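You operate a simulated robot arm through the tools that you are given. There is no shell and no other tool. Be economical: measure what you need, move in short steps, check, and stop when the job is done.

Carry out the task below with a simulated two-armed robot. There is one attempt and no reset: what you move stays moved.

Task
On the table, make the block of butter and the small potato change places.

The check looks at the end state, three seconds after you hand in, the way a careful person would. Anything else that was tipped, shoved, dropped, spilled or broken makes it a failure.

Robot
Two 6-joint arms with two-finger parallel grippers on one trunk, on a base that drives. Base frame: it is fixed to the floor where the robot stands at the start and does not move with it; the origin is under the middle of the robot, x ahead of it, y to its left, z up. Units: mm, rad, N and s.
The left shoulder is at the start at [60, 187, 1047], the right one opposite. With the tool pointing down near the work surface each hand reaches from about 260 to 620 mm from the robot's upright axis, wherever it stands, measured 20 degrees to its own side. Payload 1.57 kg a hand.
Tool frame (each hand has its own): the origin (TCP) lies between the finger pads and is the grasp point; the fingertips stand 30 mm ahead of it; z points along the fingers, y is the line along which they close. Largest opening 110 mm; finger width 24, thickness 12; the body of the gripper, 48 by 112 mm, starts 78 mm behind the TCP.
Orientation is told as [roll, pitch, yaw] about the base's x, y, z axes, in that order, counted from this pose: with the fingers straight down and closing along the base's y, the tool's x points along the base's -x, its y along +y and its z along -z.

Tools
- The arms move only by the tool drive_tool. It takes "left_commands", "right_commands" or both (then of equal length, played together; a hand with none holds still); each is text: rows parted by semicolons, each of 7 numbers parted by spaces: the turn, a rotation vector about the tool's x, y, z in rad, then the shift along the tool's x, y, z in mm, then the opening in per cent of the stroke, from 0 (shut) to 100 (fully open). In form: rx ry rz dx dy dz fingers; .... A call has 1 to 20 rows; each row is the pose to reach, as a shift and turn from the pose commanded when the call began, along the tool's axes at that moment. A row lasts 0.2 s, in which the tool goes at most 50 mm and 0.15 rad; a call with a longer step from one row to the next is refused whole, and so is a gripper value outside its range. A pose out of reach is approached as far as the arm can. The call stops where the force on the tool passes 40 N (or 10 N more than at its start, if that is more) or the arm is blocked; 0.2 s more then pass. Each finger travels about 153 mm/s and halts on what it meets, pressing with about 31 N; the grip force reading is that of the motor and also rises with nothing between the fingers. The clock runs only during rows and for 0.2 s after the last one: add rows that repeat a pose to give the fingers time. It gives the time, the measured TCP pose, the force on the tool (base axes), the opening and the grip force at its end, in the units of the frame above (readings bear some noise).
- Cameras (640 x 400 px; columns grow to the right, rows downward): "scene" is now at [15.9, -1.6, 1587.3]; the picture's right is [-0.02, -1.00, 0.00], its down [-0.78, 0.01, -0.62] and it looks along [0.62, -0.01, -0.78] (base axes); focal length 260 px, centre (320, 200). "left" rides on the left gripper at [70, -16, -141] in its tool frame; the picture's right is [0.23, 0.97, 0.00], its down [-0.85, 0.20, -0.48] and it looks along [-0.47, 0.11, 0.88] (tool axes); focal length 222 px, centre (320, 200). "right" rides on the right gripper at [70, 16, -141] in its tool frame; the picture's right is [-0.23, 0.97, 0.00], its down [-0.86, -0.20, -0.48] and it looks along [-0.47, -0.11, 0.88] (tool axes); focal length 222 px, centre (320, 200). There is no depth. A picture from a camera that has moved, and an enlarged one, comes with that camera's place and axes in the base frame and with its lens.
- camera(camera): a new picture of that camera. The clock stands still meanwhile.
- move_column(by): slides the trunk up (or, below 0, down) by that many mm; the arms and the scene camera ride with it, the base frame stays. It gives what a move gives, with no picture.
- base_move(legs): drives the robot by 1 to 6 legs, each [ahead, left, turn to the left] in mm, mm and rad, along the robot's own axes; the way and the turn of a leg run together, so that a leg with both is an arc; at most 1500 mm and 3.142 rad a leg. The arms and the cameras ride along, it lands a little off, and it stops where it bumps. It gives what a move gives.
- pan_tilt(pan, tilt): turns the head with the scene camera to pan (to the left, within 1.501 rad either way) and tilt (down, from -0.506 to 1.204), counted from straight ahead of the robot. It gives what a move gives.
- close_up(camera, box): a new picture of the part [left, top, right, bottom] of that camera's present view, enlarged. The clock stands still meanwhile.
- job_done(): hands the job in; it is judged then, once.

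Work in short steps. Places have to be worked out from the pictures, the camera data and where the tool is seen: move nearer, look again, correct. Check each grasp and each placing, and mend what went wrong. You have 165 turns and 122 pictures in all, those below and enlarged ones among them. Open the grippers and draw the arms clear of the work before you hand the job in, unless the task says otherwise; then end with one line.

The tools are called after "Emit:" as name(argument=value, ...) on one line, values as JSON. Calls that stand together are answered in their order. drive_tool: Moves the arms, as the interface text tells. Its arguments: {"type":"object","properties":{"left_commands":{"type":"string"},"right_commands":{"type":"string"}},"required":[]} The other tools are called the same way: move_column (by) slides the trunk up or down; base_move (legs) drives the base; pan_tilt (pan, tilt) turns the head that bears the scene camera; camera (camera) takes a picture; close_up (camera, box) takes an enlarged picture of a part of a camera's view; job_done () hands the job in.

At the start:

```text
clock: 0.0
left_tcp_pos: [464.9, 181.8, 1013.5]
left_ee_rot: [0.002, 0.0, 0.001]
left_contact_force: [0.8, 0.6, -0.2]
left_width: 110.1
left_grip_force: 0.1
right_tcp_pos: [433.5, -177.6, 1050.2]
right_ee_rot: [0.002, 0.0, 0.001]
right_contact_force: [-0.1, -0.6, 0.4]
right_width: 109.8
right_grip_force: 0.1
trunk travel left (down, up): [-675.0, 315.0]
robot x, y, heading: [0.5, -1.7, 0.0]
head pan, tilt: [-0.017, 0.897]
```

scene: 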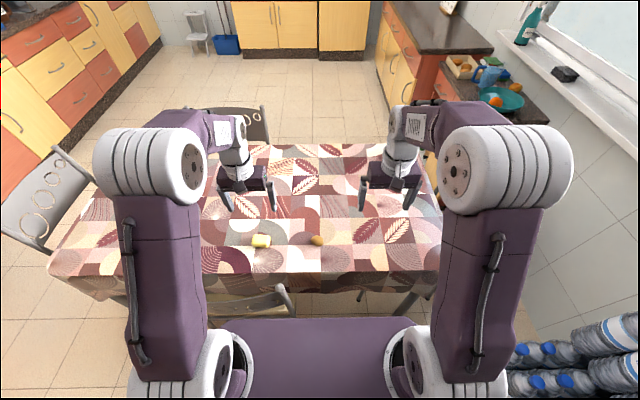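
right: 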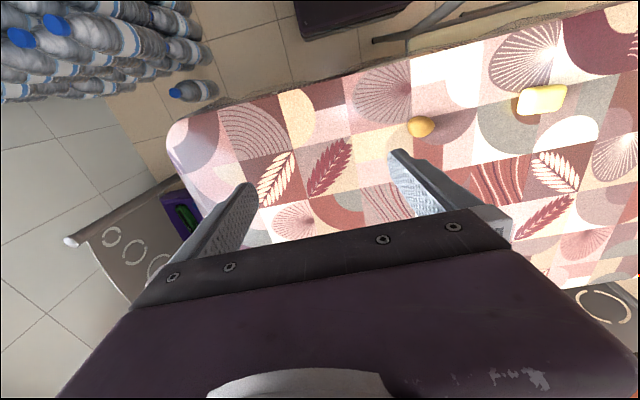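
left: 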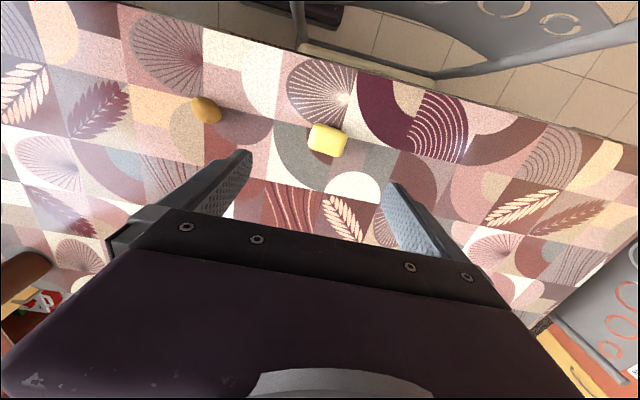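

The butter looks to be near (480, 200) and the potato near (480, 0). I'll take enlarged views to see their exact outlines and check whether the table is otherwise clear.

Emit:
close_up(camera="scene", box=[220, 200, 360, 288])

Emit:
close_up(camera="left", box=[160, 60, 400, 210])

```text
4.55 times, centred on (290, 244) of scene
camera zoom: at [15.9, -1.6, 1587.3], right [-0.02, -1.0, 0.0], down [-0.78, 0.01, -0.62], along [0.62, -0.01, -0.78], focal length 1180 px, centre (456, 0)
```

zoom: 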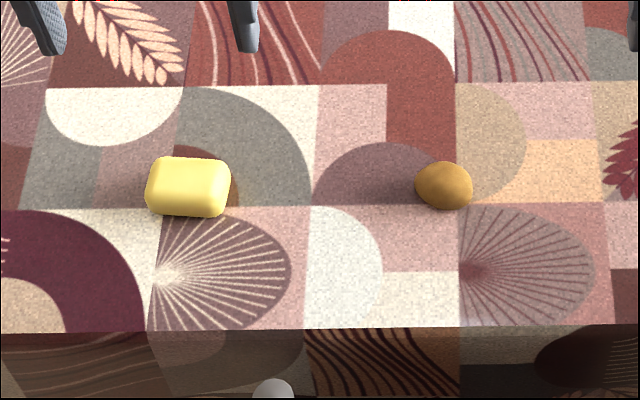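

```text
2.67 times, centred on (280, 135) of left
camera zoom: at [394.2, 166.2, 1155.3], right [-0.23, 0.97, 0.0], down [0.85, 0.2, 0.48], along [0.47, 0.11, -0.88], focal length 592 px, centre (427, 373)
```

zoom: 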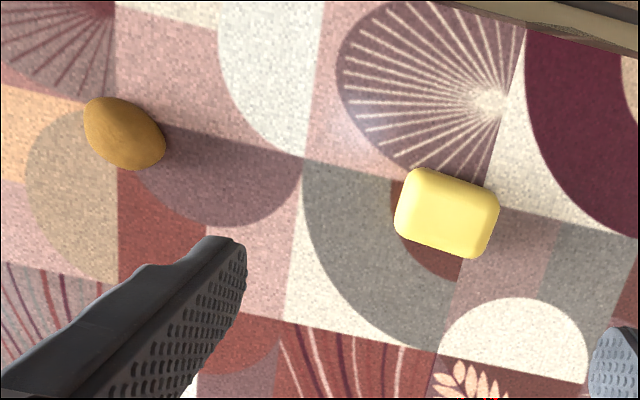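

Both cameras agree: butter is about (481, 200), 58 mm along y, and potato is about (480, 2). I'll bring the left hand above the butter with the fingers open.

Emit:
drive_tool(left_commands="0 0 0 -6 6 40 100; 0 0 0 -12 12 80 100; 0 0 0 -16 18 115 100; 0 0 0 -16 18 133 100; 0 0 0 -16 18 133 100")

Emit:
camera(camera="left")

```text
clock: 1.2
left_tcp_pos: [480.4, 199.6, 878.9]
left_ee_rot: [0.0, -0.001, 0.001]
left_contact_force: [0.8, 0.2, 0.5]
left_width: 110.0
left_grip_force: 0.1
right_tcp_pos: [432.6, -177.5, 1051.2]
right_ee_rot: [0.001, 0.0, 0.001]
right_contact_force: [-0.2, -0.5, 0.1]
right_width: 110.0
right_grip_force: 0.0
trunk travel left (down, up): [-675.0, 315.0]
robot x, y, heading: [-0.7, 0.6, -0.005]
head pan, tilt: [-0.017, 0.897]
```

```text
116 pictures are left
camera left: at [410.4, 184.3, 1022.2], right [-0.23, 0.97, 0.0], down [0.85, 0.2, 0.48], along [0.47, 0.11, -0.88], focal length 222 px, centre (320, 200)
```

left: 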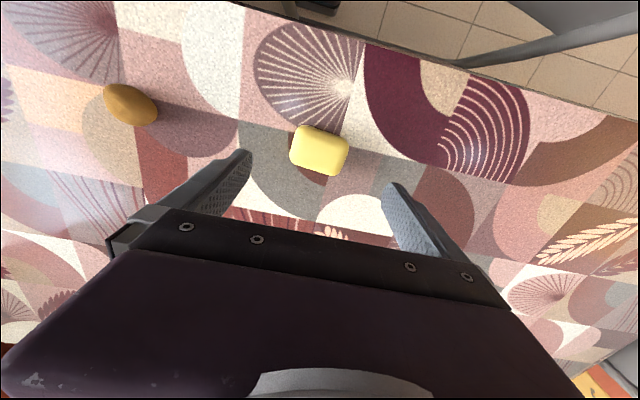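

The butter is centred at (480, 200), right under the tool. I'll go down to z≈795 and close.

Emit:
drive_tool(left_commands="0 0 0 0 0 30 100; 0 0 0 0 0 55 100; 0 0 0 0 0 72 100; 0 0 0 0 0 83 100; 0 0 0 0 0 83 100; 0 0 0 0 0 83 60; 0 0 0 0 0 83 40; 0 0 0 0 0 83 40; 0 0 0 0 0 83 40")

Emit:
camera(camera="left")

```text
clock: 3.2
left_tcp_pos: [479.4, 199.6, 796.5]
left_ee_rot: [0.0, 0.002, 0.0]
left_contact_force: [-0.5, -0.2, 0.0]
left_width: 62.8
left_grip_force: 31.0
right_tcp_pos: [432.0, -177.6, 1050.3]
right_ee_rot: [0.0, 0.001, -0.001]
right_contact_force: [0.1, -0.1, 0.1]
right_width: 109.8
right_grip_force: 0.1
trunk travel left (down, up): [-675.0, 315.0]
robot x, y, heading: [-0.2, -0.1, -0.002]
head pan, tilt: [-0.017, 0.897]
```

```text
115 pictures are left
camera left: at [410.0, 184.2, 939.5], right [-0.23, 0.97, 0.0], down [0.85, 0.2, 0.48], along [0.47, 0.11, -0.88], focal length 222 px, centre (320, 200)
```

left: 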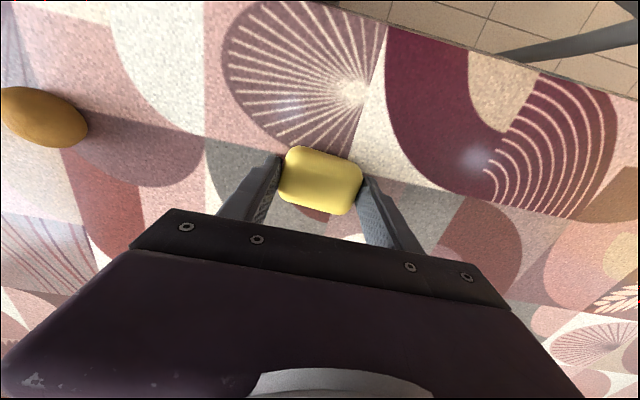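

The butter is gripped, at 63 mm wide. I'll lift it, carry it 120 mm to the left as a temporary spot, lower it and release.

Emit:
drive_tool(left_commands="0 0 0 0 0 -20 35; 0 0 0 0 0 -50 35; 0 0 0 0 30 -60 35; 0 0 0 0 65 -60 35; 0 0 0 0 100 -60 35; 0 0 0 0 120 -60 35; 0 0 0 0 120 -60 35; 0 0 0 0 120 -35 35; 0 0 0 0 120 -15 35; 0 0 0 0 120 -4 35; 0 0 0 0 120 0 35; 0 0 0 0 120 0 35")

Emit:
camera(camera="left")

```text
clock: 5.8
left_tcp_pos: [479.4, 321.4, 795.8]
left_ee_rot: [0.002, 0.0, 0.001]
left_contact_force: [-0.7, -0.9, -0.3]
left_width: 38.5
left_grip_force: 0.1
right_tcp_pos: [432.3, -177.6, 1050.4]
right_ee_rot: [-0.002, 0.001, 0.001]
right_contact_force: [0.0, 0.4, -0.3]
right_width: 110.0
right_grip_force: 0.1
trunk travel left (down, up): [-675.0, 315.0]
robot x, y, heading: [-2.9, 1.5, 0.005]
head pan, tilt: [-0.017, 0.897]
```

```text
114 pictures are left
camera left: at [409.9, 304.8, 939.6], right [-0.23, 0.97, 0.0], down [0.85, 0.2, 0.48], along [0.47, 0.11, -0.88], focal length 222 px, centre (320, 200)
```

left: 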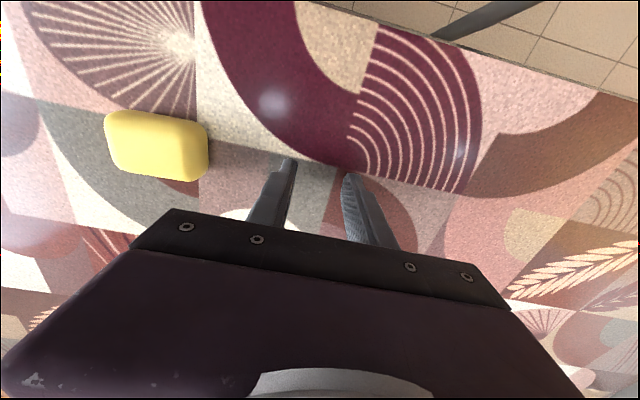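

The butter slipped out during the lift and is still at about (481, 198). I'll open, rise and look at it more closely before regripping.

Emit:
drive_tool(left_commands="0 0 0 0 0 -30 60; 0 0 0 0 0 -80 100; 0 0 0 40 -40 -110 100; 0 0 0 40 -80 -110 100; 0 0 0 40 -120 -110 100; 0 0 0 40 -120 -110 100")

Emit:
close_up(camera="left", box=[240, 60, 400, 160])

Emit:
close_up(camera="scene", box=[220, 200, 360, 288])

```text
refused: row 3 steps farther than a row can; nothing moved
```

```text
4.00 times, centred on (320, 110) of left
camera zoom: at [409.9, 304.8, 939.6], right [-0.23, 0.97, 0.0], down [0.85, 0.2, 0.48], along [0.47, 0.11, -0.88], focal length 888 px, centre (320, 560)
```

zoom: 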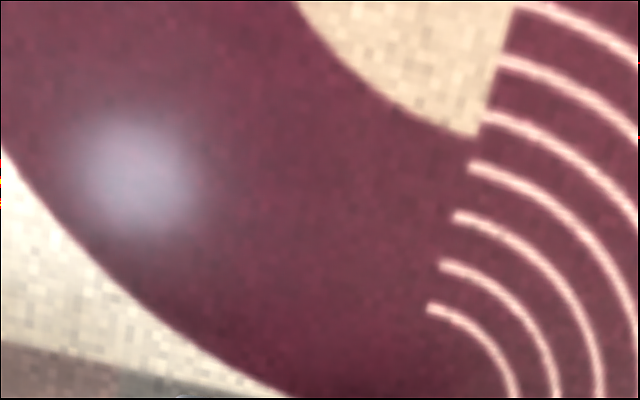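

```text
4.55 times, centred on (290, 244) of scene
camera zoom: at [15.8, -1.6, 1587.3], right [-0.02, -1.0, 0.0], down [-0.78, 0.01, -0.62], along [0.62, -0.01, -0.78], focal length 1180 px, centre (456, 0)
```

zoom: 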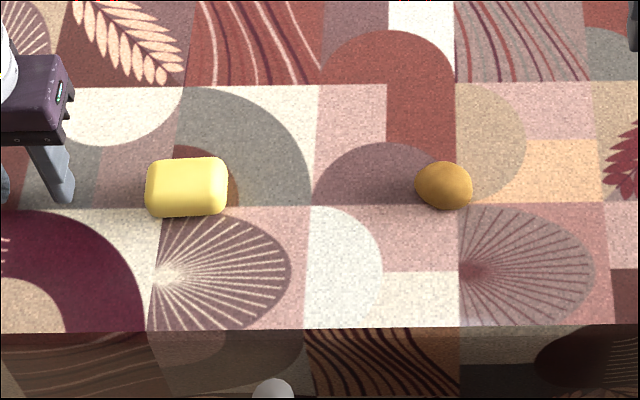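

The butter and potato are both undisturbed. While over bare cloth I'll feel for the table height gently, to know how low the fingers can go.

Emit:
drive_tool(left_commands="0 0 0 0 0 1 40; 0 0 0 0 0 2 40; 0 0 0 0 0 3 40; 0 0 0 0 0 4 40; 0 0 0 0 0 4 40")

```text
clock: 7.0
left_tcp_pos: [479.0, 321.0, 793.2]
left_ee_rot: [0.002, 0.0, 0.002]
left_contact_force: [0.1, 0.2, -0.9]
left_width: 43.8
left_grip_force: 0.0
right_tcp_pos: [433.2, -177.5, 1050.8]
right_ee_rot: [0.001, -0.001, 0.001]
right_contact_force: [0.9, -0.6, -0.1]
right_width: 110.0
right_grip_force: 0.1
trunk travel left (down, up): [-675.0, 315.0]
robot x, y, heading: [-1.0, -2.6, -0.003]
head pan, tilt: [-0.017, 0.897]
```

No contact yet at z≈792.5. I'll go a little further.

Emit:
drive_tool(left_commands="0 0 0 0 0 1 40; 0 0 0 0 0 2 40; 0 0 0 0 0 2 40")

```text
clock: 7.8
left_tcp_pos: [479.4, 320.2, 791.1]
left_ee_rot: [0.002, 0.001, 0.004]
left_contact_force: [-0.5, -0.2, -1.0]
left_width: 44.0
left_grip_force: 0.0
right_tcp_pos: [433.5, -177.3, 1050.0]
right_ee_rot: [0.0, 0.0, -0.001]
right_contact_force: [-0.2, -0.4, 0.4]
right_width: 109.8
right_grip_force: 0.0
trunk travel left (down, up): [-675.0, 315.0]
robot x, y, heading: [0.2, -0.3, -0.005]
head pan, tilt: [-0.017, 0.897]
```

Z≈790.5 is still free of contact, so that is the grasp height. I'll rise and come back over the butter, opened.

Emit:
drive_tool(left_commands="0 0 0 0 0 -30 60; 0 0 0 0 0 -70 100; 0 0 0 0 -40 -90 100; 0 0 0 0 -80 -90 100; 0 0 0 0 -122 -90 100; 0 0 0 0 -122 -90 100")

Emit:
camera(camera="left")

Emit:
close_up(camera="left", box=[240, 100, 400, 200])

```text
clock: 9.2
left_tcp_pos: [478.9, 197.7, 878.6]
left_ee_rot: [-0.001, 0.0, 0.004]
left_contact_force: [0.4, 0.5, 0.2]
left_width: 109.9
left_grip_force: 0.0
right_tcp_pos: [433.0, -176.2, 1051.2]
right_ee_rot: [-0.001, -0.001, -0.001]
right_contact_force: [-0.5, 0.7, -1.0]
right_width: 110.0
right_grip_force: 0.1
trunk travel left (down, up): [-675.0, 315.0]
robot x, y, heading: [-2.2, 0.8, 0.002]
head pan, tilt: [-0.017, 0.897]
```

```text
111 pictures are left
camera left: at [409.8, 181.6, 1022.7], right [-0.23, 0.97, 0.0], down [0.85, 0.2, 0.48], along [0.47, 0.11, -0.88], focal length 222 px, centre (320, 200)
```

left: 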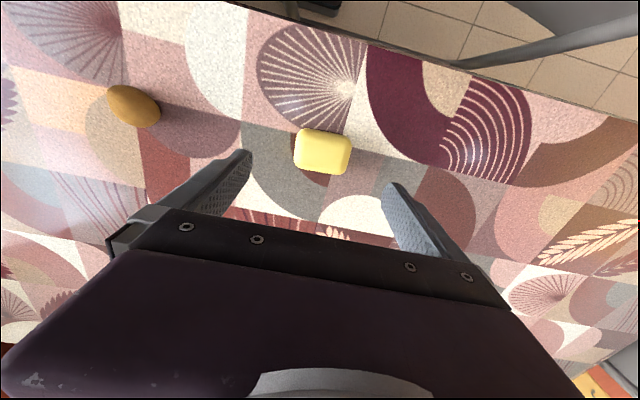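

```text
4.00 times, centred on (320, 150) of left
camera zoom: at [409.8, 181.6, 1022.7], right [-0.23, 0.97, 0.0], down [0.85, 0.2, 0.48], along [0.47, 0.11, -0.88], focal length 888 px, centre (320, 400)
```

zoom: 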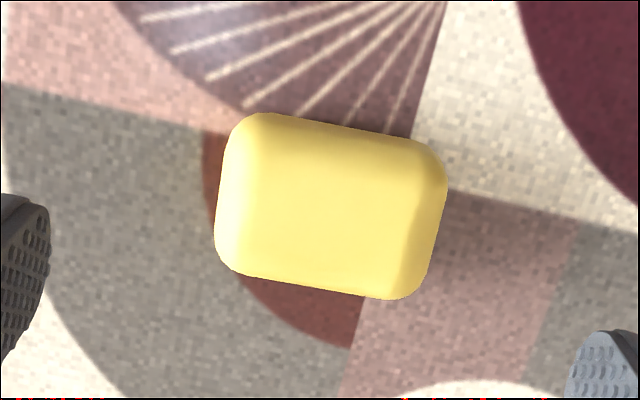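

The butter is aligned with the tool, centred near (480, 201). I'll descend lower this time (z≈790.5), close fully, and lift just a little slowly to test.

Emit:
drive_tool(left_commands="0 0 0 -1 3 30 100; 0 0 0 -1 3 60 100; 0 0 0 -1 3 78 100; 0 0 0 -1 3 88 100; 0 0 0 -1 3 88 100; 0 0 0 -1 3 88 70; 0 0 0 -1 3 88 40; 0 0 0 -1 3 88 0; 0 0 0 -1 3 88 0; 0 0 0 -1 3 88 0; 0 0 0 -1 3 85 0; 0 0 0 -1 3 81 0; 0 0 0 -1 3 76 0; 0 0 0 -1 3 70 0; 0 0 0 -1 3 70 0")

Emit:
camera(camera="left")

```text
clock: 12.4
left_tcp_pos: [481.2, 202.6, 811.4]
left_ee_rot: [0.001, 0.001, 0.002]
left_contact_force: [0.5, 0.1, -1.0]
left_width: 61.6
left_grip_force: 31.1
right_tcp_pos: [433.7, -176.7, 1050.5]
right_ee_rot: [-0.001, 0.0, 0.001]
right_contact_force: [0.4, 0.3, 0.5]
right_width: 110.2
right_grip_force: 0.1
trunk travel left (down, up): [-675.0, 315.0]
robot x, y, heading: [0.2, -2.7, 0.002]
head pan, tilt: [-0.017, 0.897]
```

```text
109 pictures are left
camera left: at [411.4, 185.7, 953.4], right [-0.23, 0.97, 0.0], down [0.85, 0.2, 0.48], along [0.47, 0.11, -0.88], focal length 222 px, centre (320, 200)
```

left: 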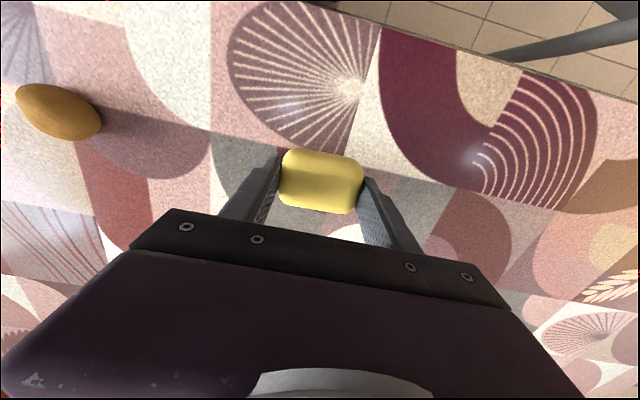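

It's holding 20 mm up. I'll continue smoothly to the temporary spot at y≈322 and check before releasing.

Emit:
drive_tool(left_commands="0 0 0 0 0 -6 0; 0 0 0 0 0 -14 0; 0 0 0 0 4 -20 0; 0 0 0 0 14 -22 0; 0 0 0 0 28 -22 0; 0 0 0 0 44 -22 0; 0 0 0 0 60 -22 0; 0 0 0 0 76 -22 0; 0 0 0 0 92 -22 0; 0 0 0 0 106 -22 0; 0 0 0 0 116 -22 0; 0 0 0 0 120 -22 0; 0 0 0 0 120 -18 0; 0 0 0 0 120 -8 0; 0 0 0 0 120 2 0; 0 0 0 0 120 10 0; 0 0 0 0 120 15 0; 0 0 0 0 120 17.5 0; 0 0 0 0 120 17.5 0")

Emit:
camera(camera="left")

```text
clock: 16.4
left_tcp_pos: [479.8, 322.4, 793.8]
left_ee_rot: [0.003, 0.0, 0.001]
left_contact_force: [-0.4, -1.0, -0.9]
left_width: 61.2
left_grip_force: 31.1
right_tcp_pos: [433.5, -177.8, 1050.1]
right_ee_rot: [0.0, 0.001, 0.001]
right_contact_force: [0.4, 0.1, 0.0]
right_width: 110.1
right_grip_force: 0.1
trunk travel left (down, up): [-675.0, 315.0]
robot x, y, heading: [-1.2, -1.1, -0.002]
head pan, tilt: [-0.017, 0.897]
```

```text
108 pictures are left
camera left: at [410.5, 305.4, 935.9], right [-0.23, 0.97, 0.0], down [0.85, 0.2, 0.48], along [0.47, 0.11, -0.88], focal length 222 px, centre (320, 200)
```

left: 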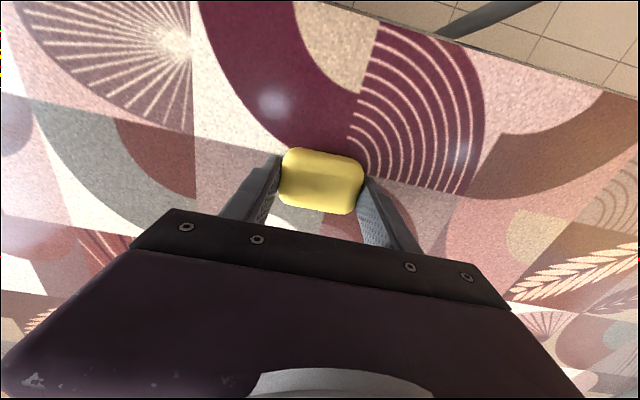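

The butter is over its temporary spot at the grasp height. I'll release, rise and move over the potato at (479, 3) for a look.

Emit:
drive_tool(left_commands="0 0 0 0 0 0.8 0; 0 0 0 0 0 0.8 60; 0 0 0 0 0 0.8 80; 0 0 0 0 0 0.8 100; 0 0 0 0 0 0.8 100; 0 0 0 0 0 -20 100; 0 0 0 0 0 -60 100; 0 0 0 0 -20 -90 100; 0 0 0 0 -65 -95 100; 0 0 0 0 -110 -95 100; 0 0 0 0 -155 -95 100; 0 0 0 0 -200 -95 100; 0 0 0 0 -245 -95 100; 0 0 0 0 -290 -95 100; 0 0 0 0 -319 -95 100; 0 0 0 0 -319 -95 100")

Emit:
camera(camera="left")

Emit:
camera(camera="scene")

```text
clock: 19.8
left_tcp_pos: [481.0, 2.7, 887.5]
left_ee_rot: [0.002, 0.0, 0.003]
left_contact_force: [0.3, 0.5, -0.4]
left_width: 110.0
left_grip_force: 0.1
right_tcp_pos: [432.2, -177.5, 1050.4]
right_ee_rot: [0.0, -0.001, -0.001]
right_contact_force: [-0.4, 0.1, 0.6]
right_width: 110.0
right_grip_force: 0.1
trunk travel left (down, up): [-675.0, 315.0]
robot x, y, heading: [3.1, 1.0, 0.003]
head pan, tilt: [-0.017, 0.897]
```

```text
107 pictures are left
camera left: at [411.3, -13.4, 1029.8], right [-0.23, 0.97, 0.0], down [0.85, 0.2, 0.48], along [0.47, 0.11, -0.88], focal length 222 px, centre (320, 200)
```

left: 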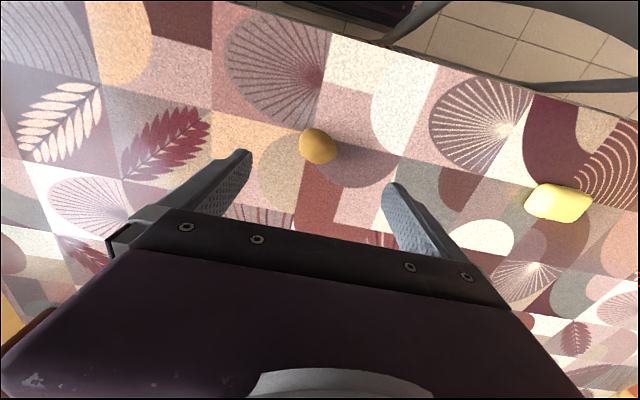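

```text
106 pictures are left
camera scene: at [15.9, -1.0, 1587.3], right [-0.02, -1.0, 0.0], down [-0.78, 0.01, -0.62], along [0.62, -0.01, -0.78], focal length 260 px, centre (320, 200)
```

scene: 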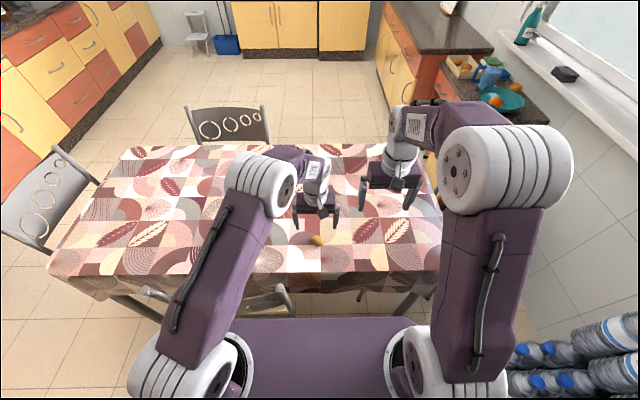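

Emit:
close_up(camera="left", box=[240, 100, 400, 200])

```text
4.00 times, centred on (320, 150) of left
camera zoom: at [411.3, -13.4, 1029.8], right [-0.23, 0.97, 0.0], down [0.85, 0.2, 0.48], along [0.47, 0.11, -0.88], focal length 888 px, centre (320, 400)
```

zoom: 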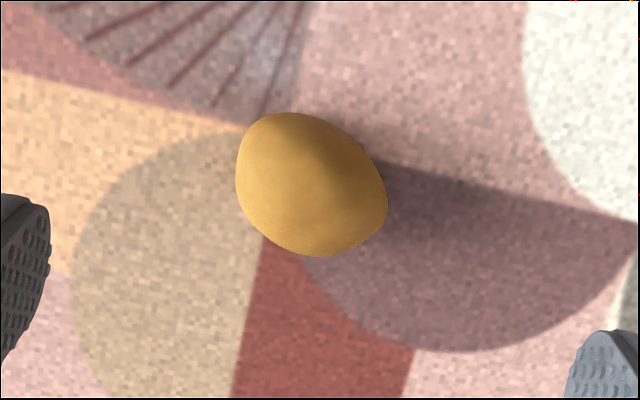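

The potato's centre is about (479, 0), long axis ~23° from y. I'll move the right hand away a bit and turn the left hand 67° so it closes across the potato's short axis.

Emit:
drive_tool(left_commands="0 0 -0.146 0 0 0 100; 0 0 -0.292 0 0 0 100; 0 0 -0.438 1 -1 0 100; 0 0 -0.584 2 -2 0 100; 0 0 -0.73 2 -2 0 100; 0 0 -0.876 2 -2 0 100; 0 0 -1.022 2 -2 0 100; 0 0 -1.17 2 -2 0 100; 0 0 -1.17 2 -2 0 100", right_commands="0 0 0 0 -20 0 100; 0 0 0 0 -40 0 100; 0 0 0 0 -60 0 100; 0 0 0 0 -80 0 100; 0 0 0 0 -100 0 100; 0 0 0 0 -100 0 100; 0 0 0 0 -100 0 100; 0 0 0 0 -100 0 100; 0 0 0 0 -100 0 100")

Emit:
camera(camera="left")

Emit:
close_up(camera="left", box=[240, 100, 400, 200])

```text
clock: 21.8
left_tcp_pos: [480.2, 0.9, 888.1]
left_ee_rot: [0.0, -0.002, 1.175]
left_contact_force: [1.0, 0.1, -0.1]
left_width: 109.7
left_grip_force: 0.1
right_tcp_pos: [432.4, -277.2, 1050.4]
right_ee_rot: [0.0, 0.0, 0.001]
right_contact_force: [0.4, -1.2, 0.0]
right_width: 110.1
right_grip_force: 0.1
trunk travel left (down, up): [-675.0, 315.0]
robot x, y, heading: [-1.8, 2.1, -0.003]
head pan, tilt: [-0.017, 0.897]
```

```text
104 pictures are left
camera left: at [467.5, -69.7, 1030.5], right [-0.99, 0.17, 0.0], down [0.15, 0.87, 0.48], along [0.08, 0.47, -0.88], focal length 222 px, centre (320, 200)
```

left: 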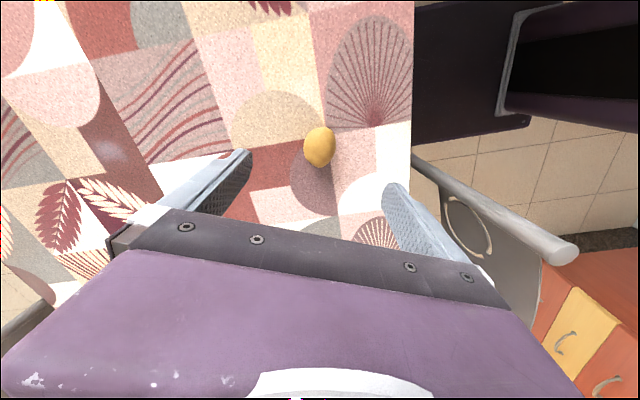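

```text
4.00 times, centred on (320, 150) of left
camera zoom: at [467.5, -69.7, 1030.5], right [-0.99, 0.17, 0.0], down [0.15, 0.87, 0.48], along [0.08, 0.47, -0.88], focal length 888 px, centre (320, 400)
```

zoom: 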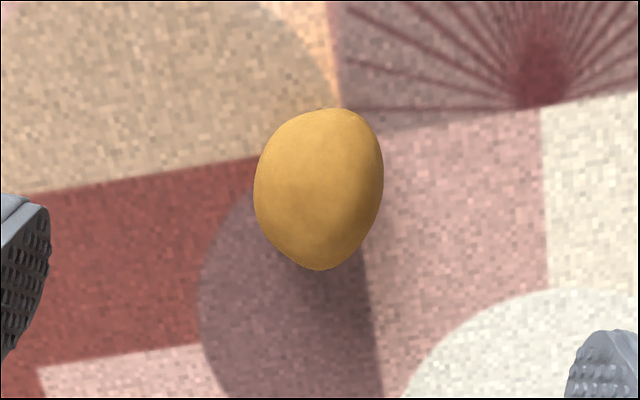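

The fingers now straddle the potato's short axis, centred on about (479, -2). I'll descend to z≈791, close, and test-lift slowly.

Emit:
drive_tool(left_commands="0 0 0 2 0 35 100; 0 0 0 2 0 65 100; 0 0 0 2 0 85 100; 0 0 0 2 0 96.5 100; 0 0 0 2 0 96.5 100; 0 0 0 2 0 96.5 70; 0 0 0 2 0 96.5 45; 0 0 0 2 0 96.5 20; 0 0 0 2 0 96.5 0; 0 0 0 2 0 96.5 0; 0 0 0 2 0 96.5 0; 0 0 0 2 0 93 0; 0 0 0 2 0 88 0; 0 0 0 2 0 82 0; 0 0 0 2 0 76 0; 0 0 0 2 0 76 0")

Emit:
camera(camera="left")

```text
clock: 25.2
left_tcp_pos: [478.3, -0.9, 811.9]
left_ee_rot: [0.001, -0.002, 1.173]
left_contact_force: [0.0, -0.7, -0.8]
left_width: 36.5
left_grip_force: 31.7
right_tcp_pos: [433.3, -278.0, 1050.3]
right_ee_rot: [-0.001, 0.0, 0.002]
right_contact_force: [0.0, 0.1, 0.1]
right_width: 110.2
right_grip_force: 0.2
trunk travel left (down, up): [-675.0, 315.0]
robot x, y, heading: [0.8, 1.1, -0.005]
head pan, tilt: [-0.017, 0.897]
```

```text
102 pictures are left
camera left: at [466.5, -71.6, 954.2], right [-0.99, 0.17, 0.0], down [0.15, 0.86, 0.48], along [0.08, 0.47, -0.88], focal length 222 px, centre (320, 200)
```

left: 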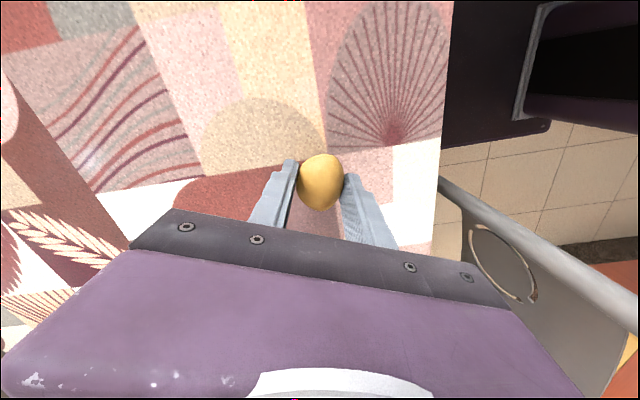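

The potato is held (36.5 mm). I'll carry it 201 mm in +y to where the butter was, above the table.

Emit:
drive_tool(left_commands="0 0 0 0 0 -8 0; 0 0 0 0 0 -18 0; 0 0 0 -6 2 -22 0; 0 0 0 -19 8 -22 0; 0 0 0 -37 15 -22 0; 0 0 0 -56 23 -22 0; 0 0 0 -75 30 -22 0; 0 0 0 -93 38 -22 0; 0 0 0 -112 45 -22 0; 0 0 0 -130 53 -22 0; 0 0 0 -149 61 -22 0; 0 0 0 -168 68 -22 0; 0 0 0 -181 73.5 -22 0; 0 0 0 -186.3 75.7 -22 0; 0 0 0 -186.3 75.7 -22 0; 0 0 0 -186.3 75.7 -12 0; 0 0 0 -186.3 75.7 0 0; 0 0 0 -186.3 75.7 10 0; 0 0 0 -186.3 75.7 10 0")

Emit:
camera(camera="left")

```text
clock: 29.2
left_tcp_pos: [480.6, 200.1, 802.1]
left_ee_rot: [0.001, -0.001, 1.172]
left_contact_force: [0.1, 0.0, -2.0]
left_width: 36.1
left_grip_force: 31.0
right_tcp_pos: [432.7, -276.3, 1050.7]
right_ee_rot: [0.0, 0.0, 0.0]
right_contact_force: [0.0, -0.1, -0.3]
right_width: 109.9
right_grip_force: 0.0
trunk travel left (down, up): [-675.0, 315.0]
robot x, y, heading: [-3.2, -1.1, 0.001]
head pan, tilt: [-0.017, 0.897]
```

```text
101 pictures are left
camera left: at [469.2, 129.4, 944.4], right [-0.99, 0.17, 0.0], down [0.15, 0.86, 0.48], along [0.08, 0.47, -0.88], focal length 222 px, centre (320, 200)
```

left: 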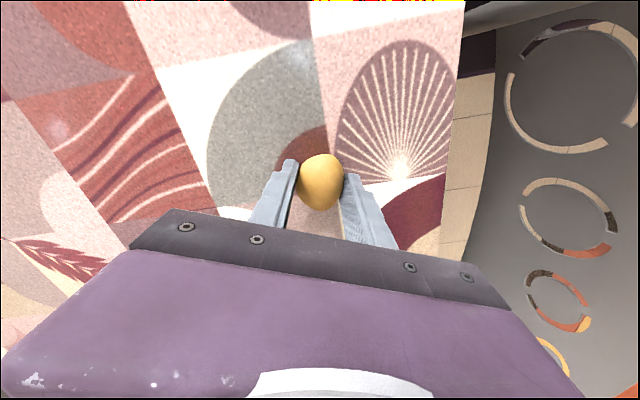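

The potato is over the butter's old spot. I'll lower the remaining 10 mm, release slowly, rise and look.

Emit:
drive_tool(left_commands="0 0 0 0 0 5 0; 0 0 0 0 0 9 0; 0 0 0 0 0 10.3 0; 0 0 0 0 0 10.3 0; 0 0 0 0 0 10.3 34; 0 0 0 0 0 10.3 40; 0 0 0 0 0 10.3 60; 0 0 0 0 0 10.3 80; 0 0 0 0 0 10.3 80; 0 0 0 0 0 -10 80; 0 0 0 0 0 -50 90; 0 0 0 0 0 -86 100; 0 0 0 0 0 -86 100")

Emit:
camera(camera="left")

```text
clock: 32.0
left_tcp_pos: [482.4, 199.4, 890.0]
left_ee_rot: [0.003, -0.002, 1.171]
left_contact_force: [-0.1, -0.4, 0.4]
left_width: 110.1
left_grip_force: 0.1
right_tcp_pos: [433.0, -277.2, 1050.7]
right_ee_rot: [0.0, 0.002, 0.001]
right_contact_force: [0.3, 0.9, 0.0]
right_width: 110.0
right_grip_force: 0.1
trunk travel left (down, up): [-675.0, 315.0]
robot x, y, heading: [-2.5, 1.0, -0.004]
head pan, tilt: [-0.017, 0.897]
```

```text
100 pictures are left
camera left: at [469.6, 128.7, 1032.0], right [-0.99, 0.17, 0.0], down [0.15, 0.86, 0.48], along [0.08, 0.47, -0.88], focal length 222 px, centre (320, 200)
```

left: 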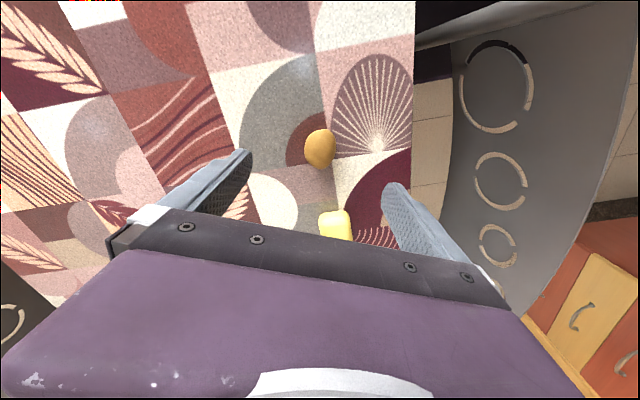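

The potato sits nicely where the butter was. Now I'll turn the hand back and move above the butter at (480, 322).

Emit:
drive_tool(left_commands="0 0 0.146 -14 6 0 100; 0 0 0.292 -28 12 0 100; 0 0 0.438 -42 18 0 100; 0 0 0.584 -56 24 0 100; 0 0 0.73 -70 30 0 100; 0 0 0.876 -84 36 0 100; 0 0 1.022 -98 42 0 100; 0 0 1.17 -111.9 48.7 0 100; 0 0 1.17 -111.9 48.7 0 100")

Emit:
camera(camera="left")

Emit:
close_up(camera="left", box=[240, 100, 400, 200])

```text
clock: 34.0
left_tcp_pos: [479.1, 322.0, 889.8]
left_ee_rot: [0.001, 0.001, 0.003]
left_contact_force: [0.4, -0.8, 0.2]
left_width: 110.2
left_grip_force: 0.1
right_tcp_pos: [432.9, -276.1, 1050.2]
right_ee_rot: [0.0, 0.001, 0.0]
right_contact_force: [1.2, -0.1, -0.1]
right_width: 110.1
right_grip_force: 0.1
trunk travel left (down, up): [-675.0, 315.0]
robot x, y, heading: [-0.9, 2.3, -0.0]
head pan, tilt: [-0.017, 0.897]
```

```text
99 pictures are left
camera left: at [409.6, 305.3, 1031.4], right [-0.23, 0.97, 0.0], down [0.85, 0.2, 0.48], along [0.47, 0.11, -0.88], focal length 222 px, centre (320, 200)
```

left: 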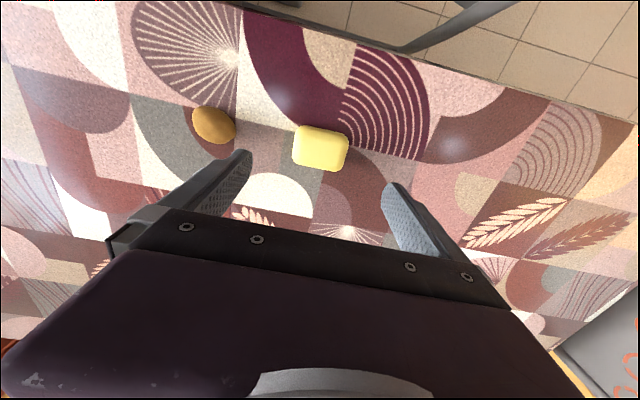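

```text
4.00 times, centred on (320, 150) of left
camera zoom: at [409.6, 305.3, 1031.4], right [-0.23, 0.97, 0.0], down [0.85, 0.2, 0.48], along [0.47, 0.11, -0.88], focal length 888 px, centre (320, 400)
```

zoom: 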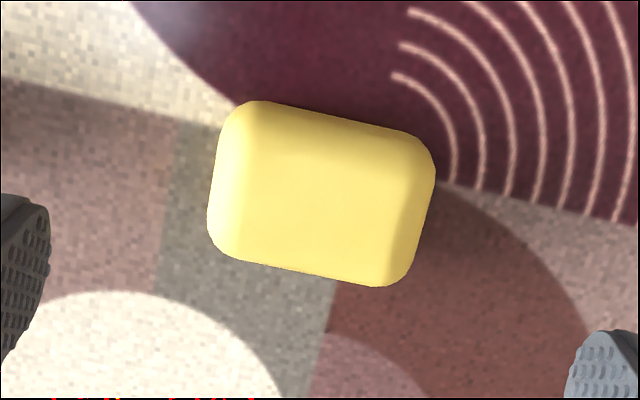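

The butter is at (480, 322), right under the tool. I'll descend to z≈791, grip and test-lift as before.

Emit:
drive_tool(left_commands="0 0 0 -1 0 35 100; 0 0 0 -1 0 65 100; 0 0 0 -1 0 87 100; 0 0 0 -1 0 98.7 100; 0 0 0 -1 0 98.7 100; 0 0 0 -1 0 98.7 70; 0 0 0 -1 0 98.7 40; 0 0 0 -1 0 98.7 0; 0 0 0 -1 0 98.7 0; 0 0 0 -1 0 98.7 0; 0 0 0 -1 0 96 0; 0 0 0 -1 0 92 0; 0 0 0 -1 0 87 0; 0 0 0 -1 0 81 0; 0 0 0 -1 0 78.7 0; 0 0 0 -1 0 78.7 0")

Emit:
camera(camera="left")

```text
clock: 37.4
left_tcp_pos: [481.0, 321.5, 810.5]
left_ee_rot: [0.003, 0.0, 0.002]
left_contact_force: [-0.1, 0.0, -1.7]
left_width: 61.1
left_grip_force: 30.6
right_tcp_pos: [432.6, -277.1, 1049.9]
right_ee_rot: [-0.001, 0.0, -0.001]
right_contact_force: [-0.4, -0.3, 1.3]
right_width: 110.3
right_grip_force: 0.1
trunk travel left (down, up): [-675.0, 315.0]
robot x, y, heading: [0.8, -3.0, 0.001]
head pan, tilt: [-0.017, 0.897]
```

```text
97 pictures are left
camera left: at [411.1, 305.8, 952.3], right [-0.23, 0.97, 0.0], down [0.85, 0.2, 0.48], along [0.47, 0.11, -0.88], focal length 222 px, centre (320, 200)
```

left: 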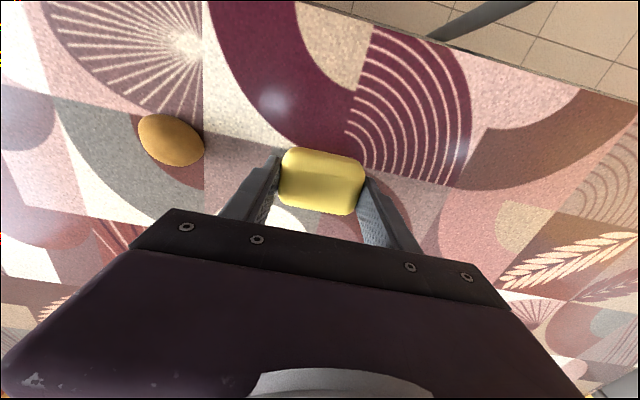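

Held again. I'll lift clear (65 mm above the table) to pass over the potato, and start the carry toward y≈0, then check.

Emit:
drive_tool(left_commands="0 0 0 0 0 -6 0; 0 0 0 0 0 -16 0; 0 0 0 0 0 -28 0; 0 0 0 0 0 -40 0; 0 0 0 0 0 -48 0; 0 0 0 0 -3 -50 0; 0 0 0 0 -12 -50 0; 0 0 0 0 -26 -50 0; 0 0 0 0 -44 -50 0; 0 0 0 0 -66 -50 0; 0 0 0 0 -90 -50 0; 0 0 0 0 -116 -50 0; 0 0 0 0 -142 -50 0; 0 0 0 0 -168 -50 0; 0 0 0 0 -194 -50 0; 0 0 0 0 -218 -50 0; 0 0 0 0 -236 -50 0; 0 0 0 0 -248 -50 0; 0 0 0 0 -252 -50 0; 0 0 0 0 -252 -50 0")

Emit:
camera(camera="left")

```text
clock: 41.6
left_tcp_pos: [481.4, 70.5, 859.9]
left_ee_rot: [0.001, 0.0, 0.003]
left_contact_force: [-0.6, 0.7, -1.0]
left_width: 61.0
left_grip_force: 30.9
right_tcp_pos: [432.5, -276.9, 1049.5]
right_ee_rot: [0.001, 0.0, 0.0]
right_contact_force: [0.4, -0.1, 0.9]
right_width: 110.0
right_grip_force: 0.0
trunk travel left (down, up): [-675.0, 315.0]
robot x, y, heading: [-1.9, -1.2, 0.003]
head pan, tilt: [-0.017, 0.897]
```

```text
96 pictures are left
camera left: at [412.3, 53.5, 1001.4], right [-0.23, 0.97, 0.0], down [0.85, 0.2, 0.48], along [0.47, 0.11, -0.88], focal length 222 px, centre (320, 200)
```

left: 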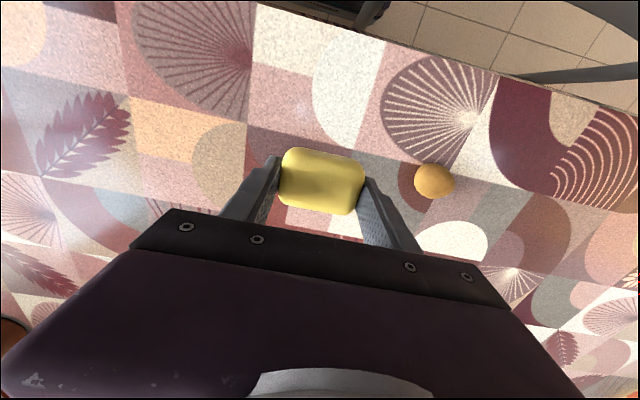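

The butter is held and clear of the potato. I'll carry on to (479.5, -1), lower to the table, release and rise.

Emit:
drive_tool(left_commands="0 0 0 0 -8 0 0; 0 0 0 1 -24 0 0; 0 0 0 1.5 -44 0 0; 0 0 0 1.5 -62 0 0; 0 0 0 1.5 -71 0 0; 0 0 0 1.5 -71 4 0; 0 0 0 1.5 -71 16 0; 0 0 0 1.5 -71 32 0; 0 0 0 1.5 -71 48 0; 0 0 0 1.5 -71 60 0; 0 0 0 1.5 -71 67 0; 0 0 0 1.5 -71 69.6 0; 0 0 0 1.5 -71 69.6 0; 0 0 0 1.5 -71 69.6 60; 0 0 0 1.5 -71 69.6 80; 0 0 0 1.5 -71 69.6 100; 0 0 0 1.5 -71 69.6 100; 0 0 0 1.5 -71 50 100; 0 0 0 1.5 -71 10 100; 0 0 0 1.5 -71 -30 100")

Emit:
camera(camera="left")

```text
clock: 45.8
left_tcp_pos: [480.9, -1.2, 888.4]
left_ee_rot: [0.001, 0.0, 0.001]
left_contact_force: [-0.1, 0.2, -0.1]
left_width: 109.9
left_grip_force: 0.1
right_tcp_pos: [432.9, -277.4, 1049.5]
right_ee_rot: [0.001, -0.002, 0.0]
right_contact_force: [0.7, 0.1, -0.5]
right_width: 110.1
right_grip_force: 0.2
trunk travel left (down, up): [-675.0, 315.0]
robot x, y, heading: [-1.4, 0.6, -0.002]
head pan, tilt: [-0.017, 0.897]
```

```text
95 pictures are left
camera left: at [409.6, -18.0, 1032.8], right [-0.23, 0.97, 0.0], down [0.85, 0.2, 0.48], along [0.47, 0.11, -0.88], focal length 222 px, centre (320, 200)
```

left: 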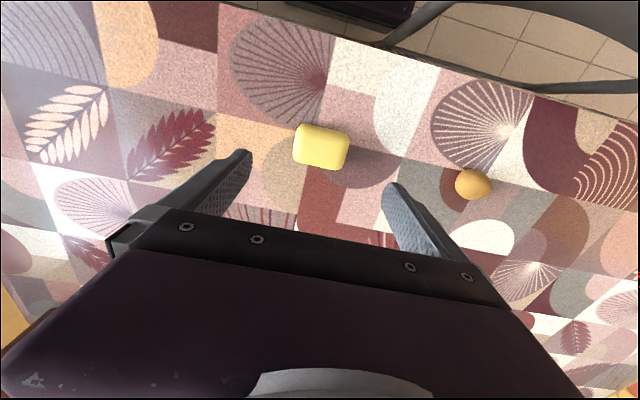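

The butter is down at the potato's old place. I'll raise the left arm, draw it aside, return the right hand and verify with the scene camera.

Emit:
drive_tool(left_commands="0 0 0 0 0 -40 100; 0 0 0 0 0 -80 100; 0 0 0 0 30 -110 100; 0 0 0 0 70 -120 100; 0 0 0 0 110 -125 100; 0 0 0 5 150 -125 100; 0 0 0 10 190 -125 100; 0 0 0 15 220 -125 100; 0 0 0 15 250 -125 100; 0 0 0 15 250 -125 100")

Emit:
camera(camera="scene")

Emit:
close_up(camera="scene", box=[220, 200, 360, 288])

```text
clock: 48.0
left_tcp_pos: [463.8, 249.3, 1014.3]
left_ee_rot: [0.002, 0.0, 0.003]
left_contact_force: [-0.4, 0.0, 0.6]
left_width: 110.4
left_grip_force: 0.1
right_tcp_pos: [432.7, -277.4, 1050.4]
right_ee_rot: [0.0, -0.001, 0.0]
right_contact_force: [0.0, 0.6, 1.0]
right_width: 110.2
right_grip_force: 0.0
trunk travel left (down, up): [-675.0, 315.0]
robot x, y, heading: [0.6, -0.5, -0.0]
head pan, tilt: [-0.017, 0.897]
```

```text
94 pictures are left
camera scene: at [15.9, -2.3, 1587.3], right [-0.02, -1.0, 0.0], down [-0.78, 0.01, -0.62], along [0.62, -0.01, -0.78], focal length 260 px, centre (320, 200)
```

scene: 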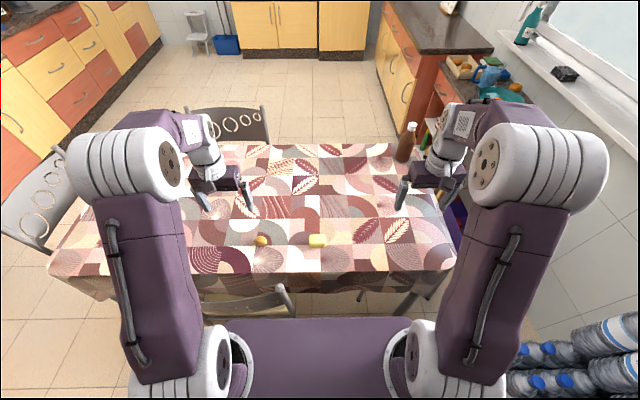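

```text
4.55 times, centred on (290, 244) of scene
camera zoom: at [15.9, -2.3, 1587.3], right [-0.02, -1.0, 0.0], down [-0.78, 0.01, -0.62], along [0.62, -0.01, -0.78], focal length 1180 px, centre (456, 0)
```

zoom: 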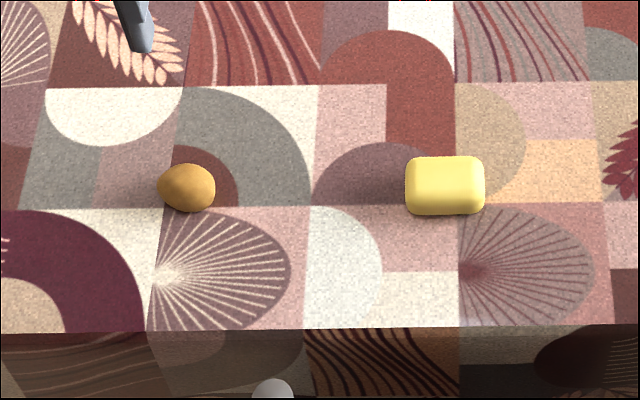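

The two have swapped places exactly, the bottle on the table is upright, and both arms are clear with open grippers. I'm handing in.

Emit:
job_done()

```text
The job is handed in.
```

The butter and the small potato have changed places; both lie at rest, and nothing else on the table was moved.
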